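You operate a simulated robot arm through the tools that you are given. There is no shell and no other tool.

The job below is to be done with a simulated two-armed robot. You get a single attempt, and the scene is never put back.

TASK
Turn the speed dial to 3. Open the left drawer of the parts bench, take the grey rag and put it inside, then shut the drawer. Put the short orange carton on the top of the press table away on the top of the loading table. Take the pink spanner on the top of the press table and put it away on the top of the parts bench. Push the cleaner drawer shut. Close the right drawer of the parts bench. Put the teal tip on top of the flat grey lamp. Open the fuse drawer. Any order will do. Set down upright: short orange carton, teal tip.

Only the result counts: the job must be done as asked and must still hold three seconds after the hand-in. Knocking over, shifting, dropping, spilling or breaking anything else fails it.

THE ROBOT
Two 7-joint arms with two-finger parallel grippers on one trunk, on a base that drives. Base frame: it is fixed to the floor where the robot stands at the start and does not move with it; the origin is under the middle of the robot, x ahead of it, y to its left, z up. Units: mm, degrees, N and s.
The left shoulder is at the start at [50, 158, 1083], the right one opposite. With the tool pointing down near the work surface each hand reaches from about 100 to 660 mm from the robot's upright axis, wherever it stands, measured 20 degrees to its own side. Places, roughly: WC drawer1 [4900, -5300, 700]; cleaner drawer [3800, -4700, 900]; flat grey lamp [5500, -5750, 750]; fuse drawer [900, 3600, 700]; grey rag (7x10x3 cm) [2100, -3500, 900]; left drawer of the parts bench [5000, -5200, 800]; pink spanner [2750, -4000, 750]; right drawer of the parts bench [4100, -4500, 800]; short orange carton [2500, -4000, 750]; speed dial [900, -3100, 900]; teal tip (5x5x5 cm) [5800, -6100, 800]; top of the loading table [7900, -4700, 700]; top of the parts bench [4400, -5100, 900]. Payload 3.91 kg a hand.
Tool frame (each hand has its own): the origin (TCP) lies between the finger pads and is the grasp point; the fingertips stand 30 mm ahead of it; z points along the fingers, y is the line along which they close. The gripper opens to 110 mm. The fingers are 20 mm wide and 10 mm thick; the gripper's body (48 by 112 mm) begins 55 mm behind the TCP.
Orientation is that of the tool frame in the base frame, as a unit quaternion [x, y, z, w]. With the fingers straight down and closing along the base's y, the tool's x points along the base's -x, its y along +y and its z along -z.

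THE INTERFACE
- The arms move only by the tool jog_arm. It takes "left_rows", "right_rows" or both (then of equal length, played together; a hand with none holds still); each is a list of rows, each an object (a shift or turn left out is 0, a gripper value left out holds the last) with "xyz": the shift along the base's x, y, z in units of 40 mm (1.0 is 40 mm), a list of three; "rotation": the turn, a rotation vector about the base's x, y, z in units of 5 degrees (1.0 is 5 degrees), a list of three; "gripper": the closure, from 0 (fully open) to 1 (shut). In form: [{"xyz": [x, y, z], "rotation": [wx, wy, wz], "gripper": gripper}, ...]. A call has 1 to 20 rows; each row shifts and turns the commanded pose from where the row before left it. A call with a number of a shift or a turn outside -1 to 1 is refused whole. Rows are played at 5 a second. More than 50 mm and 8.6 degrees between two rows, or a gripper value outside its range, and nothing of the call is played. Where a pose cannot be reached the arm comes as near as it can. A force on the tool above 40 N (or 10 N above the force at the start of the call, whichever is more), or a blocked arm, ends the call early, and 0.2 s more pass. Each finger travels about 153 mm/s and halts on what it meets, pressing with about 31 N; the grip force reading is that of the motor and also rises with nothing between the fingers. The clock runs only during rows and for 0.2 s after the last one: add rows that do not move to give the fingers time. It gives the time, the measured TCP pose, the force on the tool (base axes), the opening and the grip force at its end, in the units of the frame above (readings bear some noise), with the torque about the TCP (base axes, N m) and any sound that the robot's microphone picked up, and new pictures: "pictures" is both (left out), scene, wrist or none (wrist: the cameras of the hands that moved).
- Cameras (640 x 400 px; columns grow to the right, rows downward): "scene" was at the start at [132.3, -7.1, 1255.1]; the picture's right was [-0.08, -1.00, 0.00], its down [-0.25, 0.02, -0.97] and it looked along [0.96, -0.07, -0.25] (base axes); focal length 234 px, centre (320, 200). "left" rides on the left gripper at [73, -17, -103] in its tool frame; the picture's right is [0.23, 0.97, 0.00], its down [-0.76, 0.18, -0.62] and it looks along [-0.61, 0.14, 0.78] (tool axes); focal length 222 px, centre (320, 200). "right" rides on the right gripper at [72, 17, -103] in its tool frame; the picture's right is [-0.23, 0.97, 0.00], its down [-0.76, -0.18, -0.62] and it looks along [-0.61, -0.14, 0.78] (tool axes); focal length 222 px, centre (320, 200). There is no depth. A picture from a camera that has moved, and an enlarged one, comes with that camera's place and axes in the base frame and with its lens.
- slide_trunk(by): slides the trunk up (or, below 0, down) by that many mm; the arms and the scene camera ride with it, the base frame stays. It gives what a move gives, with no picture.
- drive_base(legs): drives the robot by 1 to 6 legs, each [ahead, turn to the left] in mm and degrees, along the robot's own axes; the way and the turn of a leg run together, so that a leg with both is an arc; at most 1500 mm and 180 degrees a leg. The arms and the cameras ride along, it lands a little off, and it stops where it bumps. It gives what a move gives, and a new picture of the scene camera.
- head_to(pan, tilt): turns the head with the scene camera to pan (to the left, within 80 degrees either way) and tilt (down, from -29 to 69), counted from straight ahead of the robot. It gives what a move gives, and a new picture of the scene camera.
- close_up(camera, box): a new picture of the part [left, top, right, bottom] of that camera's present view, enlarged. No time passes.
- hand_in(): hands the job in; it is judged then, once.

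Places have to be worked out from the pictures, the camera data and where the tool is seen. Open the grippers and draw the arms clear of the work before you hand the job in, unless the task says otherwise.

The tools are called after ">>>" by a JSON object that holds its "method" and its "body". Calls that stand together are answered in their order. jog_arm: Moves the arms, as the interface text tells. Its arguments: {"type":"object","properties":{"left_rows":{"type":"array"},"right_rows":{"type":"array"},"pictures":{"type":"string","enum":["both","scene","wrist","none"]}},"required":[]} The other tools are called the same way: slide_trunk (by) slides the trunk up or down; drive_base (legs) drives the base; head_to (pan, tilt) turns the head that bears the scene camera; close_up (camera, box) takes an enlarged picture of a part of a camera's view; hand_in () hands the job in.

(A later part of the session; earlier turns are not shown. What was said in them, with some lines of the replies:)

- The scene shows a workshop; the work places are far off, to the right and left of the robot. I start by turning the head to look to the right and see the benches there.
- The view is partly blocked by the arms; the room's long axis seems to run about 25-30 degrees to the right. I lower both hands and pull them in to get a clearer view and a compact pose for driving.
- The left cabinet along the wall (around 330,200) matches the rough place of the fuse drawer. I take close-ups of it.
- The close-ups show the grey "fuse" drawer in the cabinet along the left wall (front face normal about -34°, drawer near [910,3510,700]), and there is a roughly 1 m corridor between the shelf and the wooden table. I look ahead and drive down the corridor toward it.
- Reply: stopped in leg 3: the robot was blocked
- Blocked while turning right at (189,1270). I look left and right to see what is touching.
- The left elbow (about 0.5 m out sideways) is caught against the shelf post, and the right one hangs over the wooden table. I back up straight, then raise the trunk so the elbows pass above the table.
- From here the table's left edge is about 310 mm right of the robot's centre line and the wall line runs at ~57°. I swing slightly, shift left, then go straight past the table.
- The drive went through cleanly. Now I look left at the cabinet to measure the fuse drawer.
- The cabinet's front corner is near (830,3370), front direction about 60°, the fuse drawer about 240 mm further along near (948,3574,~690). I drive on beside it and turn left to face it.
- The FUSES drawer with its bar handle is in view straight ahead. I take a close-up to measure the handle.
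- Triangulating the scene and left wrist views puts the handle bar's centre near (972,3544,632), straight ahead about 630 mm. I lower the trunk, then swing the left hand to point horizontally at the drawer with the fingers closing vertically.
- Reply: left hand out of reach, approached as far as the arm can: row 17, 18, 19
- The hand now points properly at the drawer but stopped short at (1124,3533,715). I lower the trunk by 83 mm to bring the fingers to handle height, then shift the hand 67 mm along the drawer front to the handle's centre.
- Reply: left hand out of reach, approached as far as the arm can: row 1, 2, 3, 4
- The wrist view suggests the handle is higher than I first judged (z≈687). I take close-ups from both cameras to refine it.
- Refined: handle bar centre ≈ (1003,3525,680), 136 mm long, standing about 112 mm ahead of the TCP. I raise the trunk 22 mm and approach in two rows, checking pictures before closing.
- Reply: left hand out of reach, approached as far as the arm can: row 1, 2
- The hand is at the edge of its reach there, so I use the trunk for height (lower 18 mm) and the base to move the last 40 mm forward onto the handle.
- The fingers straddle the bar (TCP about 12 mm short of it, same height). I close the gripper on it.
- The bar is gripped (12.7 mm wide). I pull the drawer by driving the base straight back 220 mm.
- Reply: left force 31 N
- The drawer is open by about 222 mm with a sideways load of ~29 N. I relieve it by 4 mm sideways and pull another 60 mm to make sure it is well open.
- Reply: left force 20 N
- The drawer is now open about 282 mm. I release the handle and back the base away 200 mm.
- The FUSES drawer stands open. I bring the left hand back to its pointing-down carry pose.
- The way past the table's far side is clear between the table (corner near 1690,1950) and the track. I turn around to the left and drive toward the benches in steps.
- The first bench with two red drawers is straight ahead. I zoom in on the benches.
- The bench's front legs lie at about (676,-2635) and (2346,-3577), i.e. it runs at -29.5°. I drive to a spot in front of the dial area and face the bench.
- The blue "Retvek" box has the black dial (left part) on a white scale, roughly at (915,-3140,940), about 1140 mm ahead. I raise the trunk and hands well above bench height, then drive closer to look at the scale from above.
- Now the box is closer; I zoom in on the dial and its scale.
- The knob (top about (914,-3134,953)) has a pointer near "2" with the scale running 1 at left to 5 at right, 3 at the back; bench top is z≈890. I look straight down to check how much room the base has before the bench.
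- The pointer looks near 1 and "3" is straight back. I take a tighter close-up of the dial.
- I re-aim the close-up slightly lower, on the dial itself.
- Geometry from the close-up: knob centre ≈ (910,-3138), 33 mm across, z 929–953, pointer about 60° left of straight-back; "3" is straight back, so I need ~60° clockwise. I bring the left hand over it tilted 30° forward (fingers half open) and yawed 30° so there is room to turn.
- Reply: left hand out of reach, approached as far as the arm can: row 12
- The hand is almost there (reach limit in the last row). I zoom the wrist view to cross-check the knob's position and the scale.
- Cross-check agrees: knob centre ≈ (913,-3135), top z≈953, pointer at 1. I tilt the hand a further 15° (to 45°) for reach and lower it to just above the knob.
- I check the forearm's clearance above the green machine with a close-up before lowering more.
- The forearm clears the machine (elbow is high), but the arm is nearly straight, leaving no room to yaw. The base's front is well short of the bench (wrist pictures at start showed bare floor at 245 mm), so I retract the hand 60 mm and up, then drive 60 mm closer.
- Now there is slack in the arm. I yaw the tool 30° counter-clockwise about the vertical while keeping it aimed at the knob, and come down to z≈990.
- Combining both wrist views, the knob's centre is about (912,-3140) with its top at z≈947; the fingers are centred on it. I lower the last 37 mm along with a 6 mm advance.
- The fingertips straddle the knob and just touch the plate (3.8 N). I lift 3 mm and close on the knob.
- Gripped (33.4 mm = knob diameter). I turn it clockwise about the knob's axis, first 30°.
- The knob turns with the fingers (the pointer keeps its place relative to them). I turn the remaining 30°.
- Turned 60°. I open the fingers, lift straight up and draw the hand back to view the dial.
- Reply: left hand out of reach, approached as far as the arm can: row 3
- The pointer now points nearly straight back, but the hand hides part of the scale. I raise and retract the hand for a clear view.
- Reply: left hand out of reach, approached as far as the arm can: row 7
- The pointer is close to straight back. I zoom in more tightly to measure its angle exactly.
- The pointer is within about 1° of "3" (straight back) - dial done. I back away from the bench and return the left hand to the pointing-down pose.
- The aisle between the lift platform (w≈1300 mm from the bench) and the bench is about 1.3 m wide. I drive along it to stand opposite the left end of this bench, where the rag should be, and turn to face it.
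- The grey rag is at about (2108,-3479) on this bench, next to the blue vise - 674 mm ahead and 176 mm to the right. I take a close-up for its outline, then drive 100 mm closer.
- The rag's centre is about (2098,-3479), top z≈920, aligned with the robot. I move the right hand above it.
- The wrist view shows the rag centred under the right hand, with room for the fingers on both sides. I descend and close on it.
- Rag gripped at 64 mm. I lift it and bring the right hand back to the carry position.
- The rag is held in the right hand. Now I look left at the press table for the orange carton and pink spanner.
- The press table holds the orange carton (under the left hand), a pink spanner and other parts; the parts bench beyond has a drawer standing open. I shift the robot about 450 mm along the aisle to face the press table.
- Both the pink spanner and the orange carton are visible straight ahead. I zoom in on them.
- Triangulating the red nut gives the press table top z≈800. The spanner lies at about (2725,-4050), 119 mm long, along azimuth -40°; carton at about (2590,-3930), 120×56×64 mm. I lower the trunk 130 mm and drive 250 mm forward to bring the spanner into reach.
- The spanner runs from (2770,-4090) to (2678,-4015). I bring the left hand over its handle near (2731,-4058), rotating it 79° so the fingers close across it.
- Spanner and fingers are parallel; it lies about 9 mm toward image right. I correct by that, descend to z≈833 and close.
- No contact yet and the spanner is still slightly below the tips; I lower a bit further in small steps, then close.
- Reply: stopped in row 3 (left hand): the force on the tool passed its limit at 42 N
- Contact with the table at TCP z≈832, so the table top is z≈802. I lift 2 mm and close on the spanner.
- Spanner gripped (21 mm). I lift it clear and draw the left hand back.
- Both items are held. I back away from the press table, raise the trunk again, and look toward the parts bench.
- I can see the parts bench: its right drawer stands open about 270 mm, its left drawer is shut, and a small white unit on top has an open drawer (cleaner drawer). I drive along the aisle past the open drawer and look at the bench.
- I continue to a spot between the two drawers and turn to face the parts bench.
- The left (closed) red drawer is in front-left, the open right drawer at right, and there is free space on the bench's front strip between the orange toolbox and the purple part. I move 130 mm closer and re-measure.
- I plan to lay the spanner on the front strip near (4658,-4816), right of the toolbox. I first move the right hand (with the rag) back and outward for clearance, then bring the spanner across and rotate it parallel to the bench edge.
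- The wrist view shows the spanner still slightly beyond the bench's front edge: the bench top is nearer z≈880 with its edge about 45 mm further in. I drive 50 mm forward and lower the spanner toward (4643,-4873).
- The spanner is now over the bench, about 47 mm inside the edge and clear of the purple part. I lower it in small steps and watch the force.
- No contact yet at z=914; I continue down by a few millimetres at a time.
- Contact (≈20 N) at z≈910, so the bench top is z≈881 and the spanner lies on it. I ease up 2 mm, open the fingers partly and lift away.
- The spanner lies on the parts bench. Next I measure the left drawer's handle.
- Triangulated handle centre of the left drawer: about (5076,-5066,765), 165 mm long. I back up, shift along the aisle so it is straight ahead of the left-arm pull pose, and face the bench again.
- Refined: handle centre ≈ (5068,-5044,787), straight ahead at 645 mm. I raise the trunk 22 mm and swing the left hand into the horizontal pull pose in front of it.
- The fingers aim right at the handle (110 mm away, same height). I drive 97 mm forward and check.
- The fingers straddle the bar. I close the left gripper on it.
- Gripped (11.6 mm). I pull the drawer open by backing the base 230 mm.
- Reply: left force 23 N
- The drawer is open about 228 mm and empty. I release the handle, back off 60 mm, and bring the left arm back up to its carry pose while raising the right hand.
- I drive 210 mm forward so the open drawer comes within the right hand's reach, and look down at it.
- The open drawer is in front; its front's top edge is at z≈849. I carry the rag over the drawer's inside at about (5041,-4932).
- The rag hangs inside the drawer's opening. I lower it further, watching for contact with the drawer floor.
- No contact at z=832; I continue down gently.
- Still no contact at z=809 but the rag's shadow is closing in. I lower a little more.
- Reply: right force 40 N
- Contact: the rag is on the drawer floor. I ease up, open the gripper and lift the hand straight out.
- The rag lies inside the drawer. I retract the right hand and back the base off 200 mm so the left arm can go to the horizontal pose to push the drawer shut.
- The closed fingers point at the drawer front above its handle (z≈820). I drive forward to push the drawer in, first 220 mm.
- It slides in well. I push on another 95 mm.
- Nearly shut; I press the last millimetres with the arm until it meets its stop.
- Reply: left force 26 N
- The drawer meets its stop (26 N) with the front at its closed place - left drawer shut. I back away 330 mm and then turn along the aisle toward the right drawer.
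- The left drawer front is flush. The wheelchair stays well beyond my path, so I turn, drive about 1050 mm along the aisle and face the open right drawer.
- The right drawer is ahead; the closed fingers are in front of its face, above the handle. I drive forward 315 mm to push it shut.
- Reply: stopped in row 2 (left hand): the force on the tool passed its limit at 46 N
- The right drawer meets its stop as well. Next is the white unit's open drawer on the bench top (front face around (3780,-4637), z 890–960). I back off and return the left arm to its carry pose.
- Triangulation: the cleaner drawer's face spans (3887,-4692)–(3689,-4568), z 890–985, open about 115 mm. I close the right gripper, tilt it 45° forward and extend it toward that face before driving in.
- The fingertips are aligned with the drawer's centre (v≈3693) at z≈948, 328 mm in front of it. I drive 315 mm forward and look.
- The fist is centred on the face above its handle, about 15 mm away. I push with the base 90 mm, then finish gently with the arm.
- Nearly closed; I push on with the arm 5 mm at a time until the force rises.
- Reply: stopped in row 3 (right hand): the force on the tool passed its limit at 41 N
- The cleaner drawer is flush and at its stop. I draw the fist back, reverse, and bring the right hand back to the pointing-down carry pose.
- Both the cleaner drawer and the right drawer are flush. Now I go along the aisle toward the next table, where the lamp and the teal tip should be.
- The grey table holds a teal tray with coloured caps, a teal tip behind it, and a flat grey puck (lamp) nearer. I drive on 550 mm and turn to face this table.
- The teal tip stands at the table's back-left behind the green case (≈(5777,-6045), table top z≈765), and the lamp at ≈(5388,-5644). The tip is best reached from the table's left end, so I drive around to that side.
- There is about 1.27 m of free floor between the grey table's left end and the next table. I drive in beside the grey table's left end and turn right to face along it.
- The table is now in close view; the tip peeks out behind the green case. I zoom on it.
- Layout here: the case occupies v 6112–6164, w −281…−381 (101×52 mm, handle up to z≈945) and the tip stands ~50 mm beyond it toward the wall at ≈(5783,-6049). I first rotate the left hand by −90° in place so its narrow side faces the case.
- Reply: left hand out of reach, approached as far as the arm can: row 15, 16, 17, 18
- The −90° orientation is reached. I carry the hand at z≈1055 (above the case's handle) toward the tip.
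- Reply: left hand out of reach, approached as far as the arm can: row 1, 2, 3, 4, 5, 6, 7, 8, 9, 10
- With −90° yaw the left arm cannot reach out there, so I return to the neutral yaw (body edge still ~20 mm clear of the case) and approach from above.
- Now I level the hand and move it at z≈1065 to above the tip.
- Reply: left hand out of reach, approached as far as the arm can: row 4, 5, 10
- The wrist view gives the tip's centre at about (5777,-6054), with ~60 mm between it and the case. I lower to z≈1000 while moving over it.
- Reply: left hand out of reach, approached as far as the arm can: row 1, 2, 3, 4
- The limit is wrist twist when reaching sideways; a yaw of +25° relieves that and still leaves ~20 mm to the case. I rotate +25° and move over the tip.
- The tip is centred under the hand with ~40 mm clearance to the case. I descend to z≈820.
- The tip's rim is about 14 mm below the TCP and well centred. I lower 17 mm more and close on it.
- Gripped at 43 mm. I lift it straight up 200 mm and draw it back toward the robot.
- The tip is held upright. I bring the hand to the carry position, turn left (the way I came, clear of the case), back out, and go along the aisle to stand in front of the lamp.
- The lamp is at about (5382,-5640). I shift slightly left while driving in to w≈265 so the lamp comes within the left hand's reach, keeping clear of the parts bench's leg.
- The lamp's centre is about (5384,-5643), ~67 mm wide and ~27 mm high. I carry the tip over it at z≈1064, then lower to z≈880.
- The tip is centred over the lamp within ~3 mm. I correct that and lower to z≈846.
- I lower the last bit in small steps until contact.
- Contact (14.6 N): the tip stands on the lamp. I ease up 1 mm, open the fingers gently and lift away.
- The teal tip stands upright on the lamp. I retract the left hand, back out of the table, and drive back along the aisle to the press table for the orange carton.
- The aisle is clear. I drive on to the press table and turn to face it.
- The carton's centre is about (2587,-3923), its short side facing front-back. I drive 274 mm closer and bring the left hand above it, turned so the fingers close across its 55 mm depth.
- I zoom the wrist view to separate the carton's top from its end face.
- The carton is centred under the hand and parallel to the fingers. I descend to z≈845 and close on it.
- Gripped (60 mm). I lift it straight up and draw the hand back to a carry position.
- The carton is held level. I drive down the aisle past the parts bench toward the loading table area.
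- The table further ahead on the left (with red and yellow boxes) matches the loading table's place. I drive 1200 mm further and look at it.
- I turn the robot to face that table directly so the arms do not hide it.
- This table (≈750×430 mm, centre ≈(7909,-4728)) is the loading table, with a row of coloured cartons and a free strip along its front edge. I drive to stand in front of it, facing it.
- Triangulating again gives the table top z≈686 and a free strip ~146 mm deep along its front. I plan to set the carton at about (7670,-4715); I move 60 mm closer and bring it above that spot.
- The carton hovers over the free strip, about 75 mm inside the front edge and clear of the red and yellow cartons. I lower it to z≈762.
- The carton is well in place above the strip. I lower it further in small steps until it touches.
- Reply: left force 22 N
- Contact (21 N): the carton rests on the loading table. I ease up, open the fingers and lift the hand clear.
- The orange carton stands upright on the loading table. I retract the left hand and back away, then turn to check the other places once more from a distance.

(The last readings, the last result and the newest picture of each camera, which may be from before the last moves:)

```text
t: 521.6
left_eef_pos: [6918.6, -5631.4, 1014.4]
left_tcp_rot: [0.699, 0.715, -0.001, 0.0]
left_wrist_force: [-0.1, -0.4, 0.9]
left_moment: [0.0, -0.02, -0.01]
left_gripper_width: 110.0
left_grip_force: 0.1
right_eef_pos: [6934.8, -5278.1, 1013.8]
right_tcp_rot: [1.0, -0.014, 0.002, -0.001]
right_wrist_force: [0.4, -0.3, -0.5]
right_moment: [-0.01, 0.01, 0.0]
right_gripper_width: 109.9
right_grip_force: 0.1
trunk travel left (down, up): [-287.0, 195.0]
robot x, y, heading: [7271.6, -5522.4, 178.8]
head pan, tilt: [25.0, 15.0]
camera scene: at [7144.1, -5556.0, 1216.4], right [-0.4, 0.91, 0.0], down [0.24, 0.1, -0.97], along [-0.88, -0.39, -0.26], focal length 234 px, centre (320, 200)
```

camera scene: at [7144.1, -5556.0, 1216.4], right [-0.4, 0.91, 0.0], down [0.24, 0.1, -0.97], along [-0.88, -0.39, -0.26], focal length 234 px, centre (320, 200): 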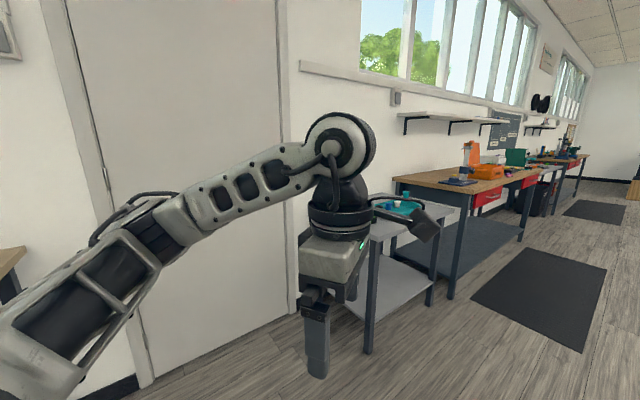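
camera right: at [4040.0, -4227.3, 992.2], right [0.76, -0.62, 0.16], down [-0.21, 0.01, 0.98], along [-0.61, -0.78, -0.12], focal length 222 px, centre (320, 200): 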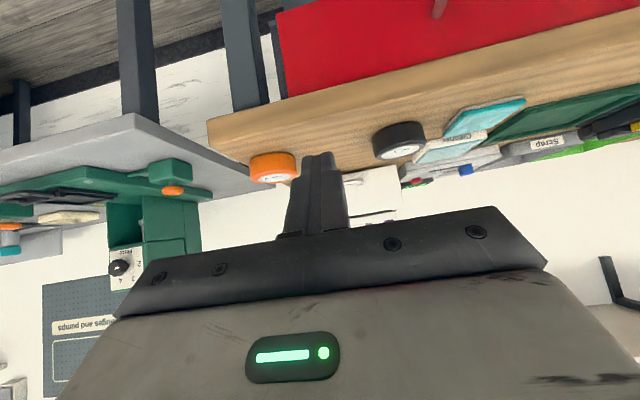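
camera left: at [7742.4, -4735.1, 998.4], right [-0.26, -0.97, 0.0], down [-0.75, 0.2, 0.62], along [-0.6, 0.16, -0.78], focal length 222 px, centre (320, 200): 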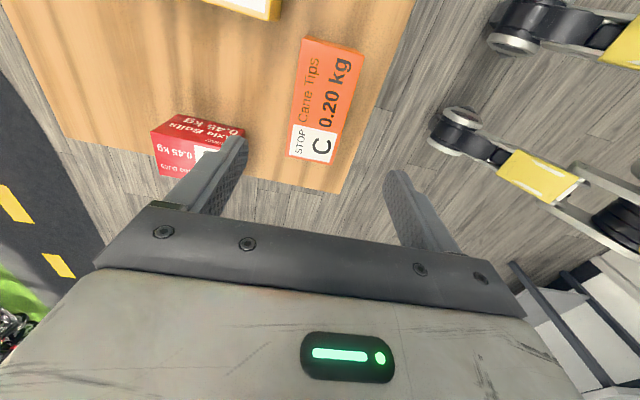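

I look along the benches and zoom in on the drawers and the lamp with the tip.

>>> {"method": "head_to", "body": {"pan": 5, "tilt": 15}}

>>> {"method": "close_up", "body": {"camera": "scene", "box": [240, 120, 480, 270]}}

```text
t: 522.4
left_eef_pos: [6919.2, -5632.0, 1014.7]
left_tcp_rot: [0.699, 0.715, -0.001, 0.001]
left_wrist_force: [-0.5, -0.7, 0.7]
left_moment: [-0.01, 0.0, 0.0]
left_gripper_width: 110.1
left_grip_force: 0.0
right_eef_pos: [6936.2, -5279.6, 1014.1]
right_tcp_rot: [1.0, -0.014, 0.001, -0.001]
right_wrist_force: [1.0, 0.4, 0.9]
right_moment: [-0.01, -0.06, 0.02]
right_gripper_width: 109.8
right_grip_force: 0.1
trunk travel left (down, up): [-287.0, 195.0]
robot x, y, heading: [7268.2, -5517.8, 179.0]
head pan, tilt: [5.0, 15.0]
camera scene: at [7136.4, -5524.6, 1216.5], right [-0.07, 1.0, 0.0], down [0.26, 0.02, -0.97], along [-0.96, -0.07, -0.26], focal length 234 px, centre (320, 200)
```

scene: 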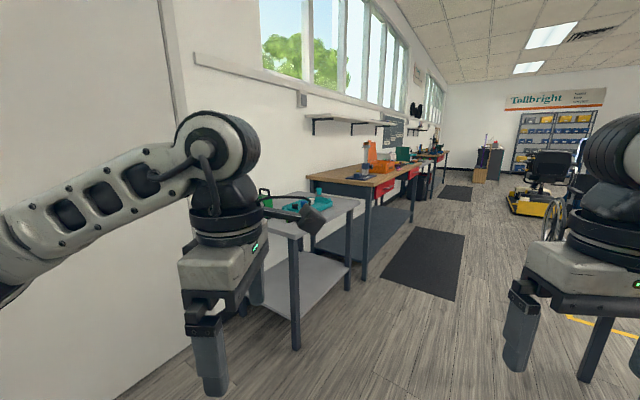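

```text
2.67 times, centred on (360, 195) of scene
camera zoom: at [7136.4, -5524.6, 1216.5], right [-0.07, 1.0, 0.0], down [0.26, 0.02, -0.97], along [-0.96, -0.07, -0.26], focal length 624 px, centre (213, 213)
```

zoom: 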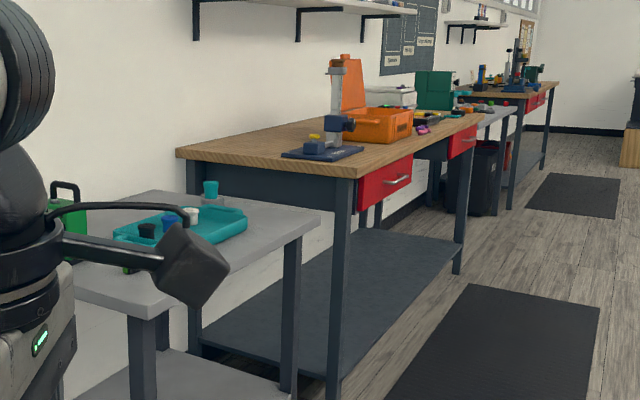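

Everything checks out: the tip stands on the lamp, both parts-bench drawers are flush, the spanner and carton are in place, and earlier views confirmed the dial at 3, the cleaner drawer shut and the fuse drawer open. Both grippers are open and the arms are clear, so I hand the job in.

>>> {"method": "hand_in", "body": {}}

```text
The job is handed in.
```

I did every part of the job and handed it in; the result has not been reported back to me. Both grippers were open and the arms clear when I handed it in.

| Task | Outcome |
|---|---|
| Speed dial | At 3, with the pointer within about 1° of the mark |
| Grey rag | Inside the left drawer of the parts bench, and the drawer pushed shut to its stop |
| Right drawer of the parts bench | Pushed shut to its stop |
| Cleaner drawer | Pushed shut to its stop |
| Pink spanner | On the top of the parts bench, near the front edge, right of the orange toolbox |
| Short orange carton | Upright on the top of the loading table, in the free strip at the front |
| Teal tip | Upright on the flat grey lamp |
| Fuse drawer | Open by about 28 cm |

I checked the tip, the spanner and both parts-bench drawers again from a distance just before handing in. The dial, the fuse drawer, the cleaner drawer and the carton I last saw right after working on each of them.

Early on, the robot's left elbow caught the tall storage shelf on the left wall while driving past. I backed straight off and the bins looked undisturbed, but I did not go back to check the shelf closely.
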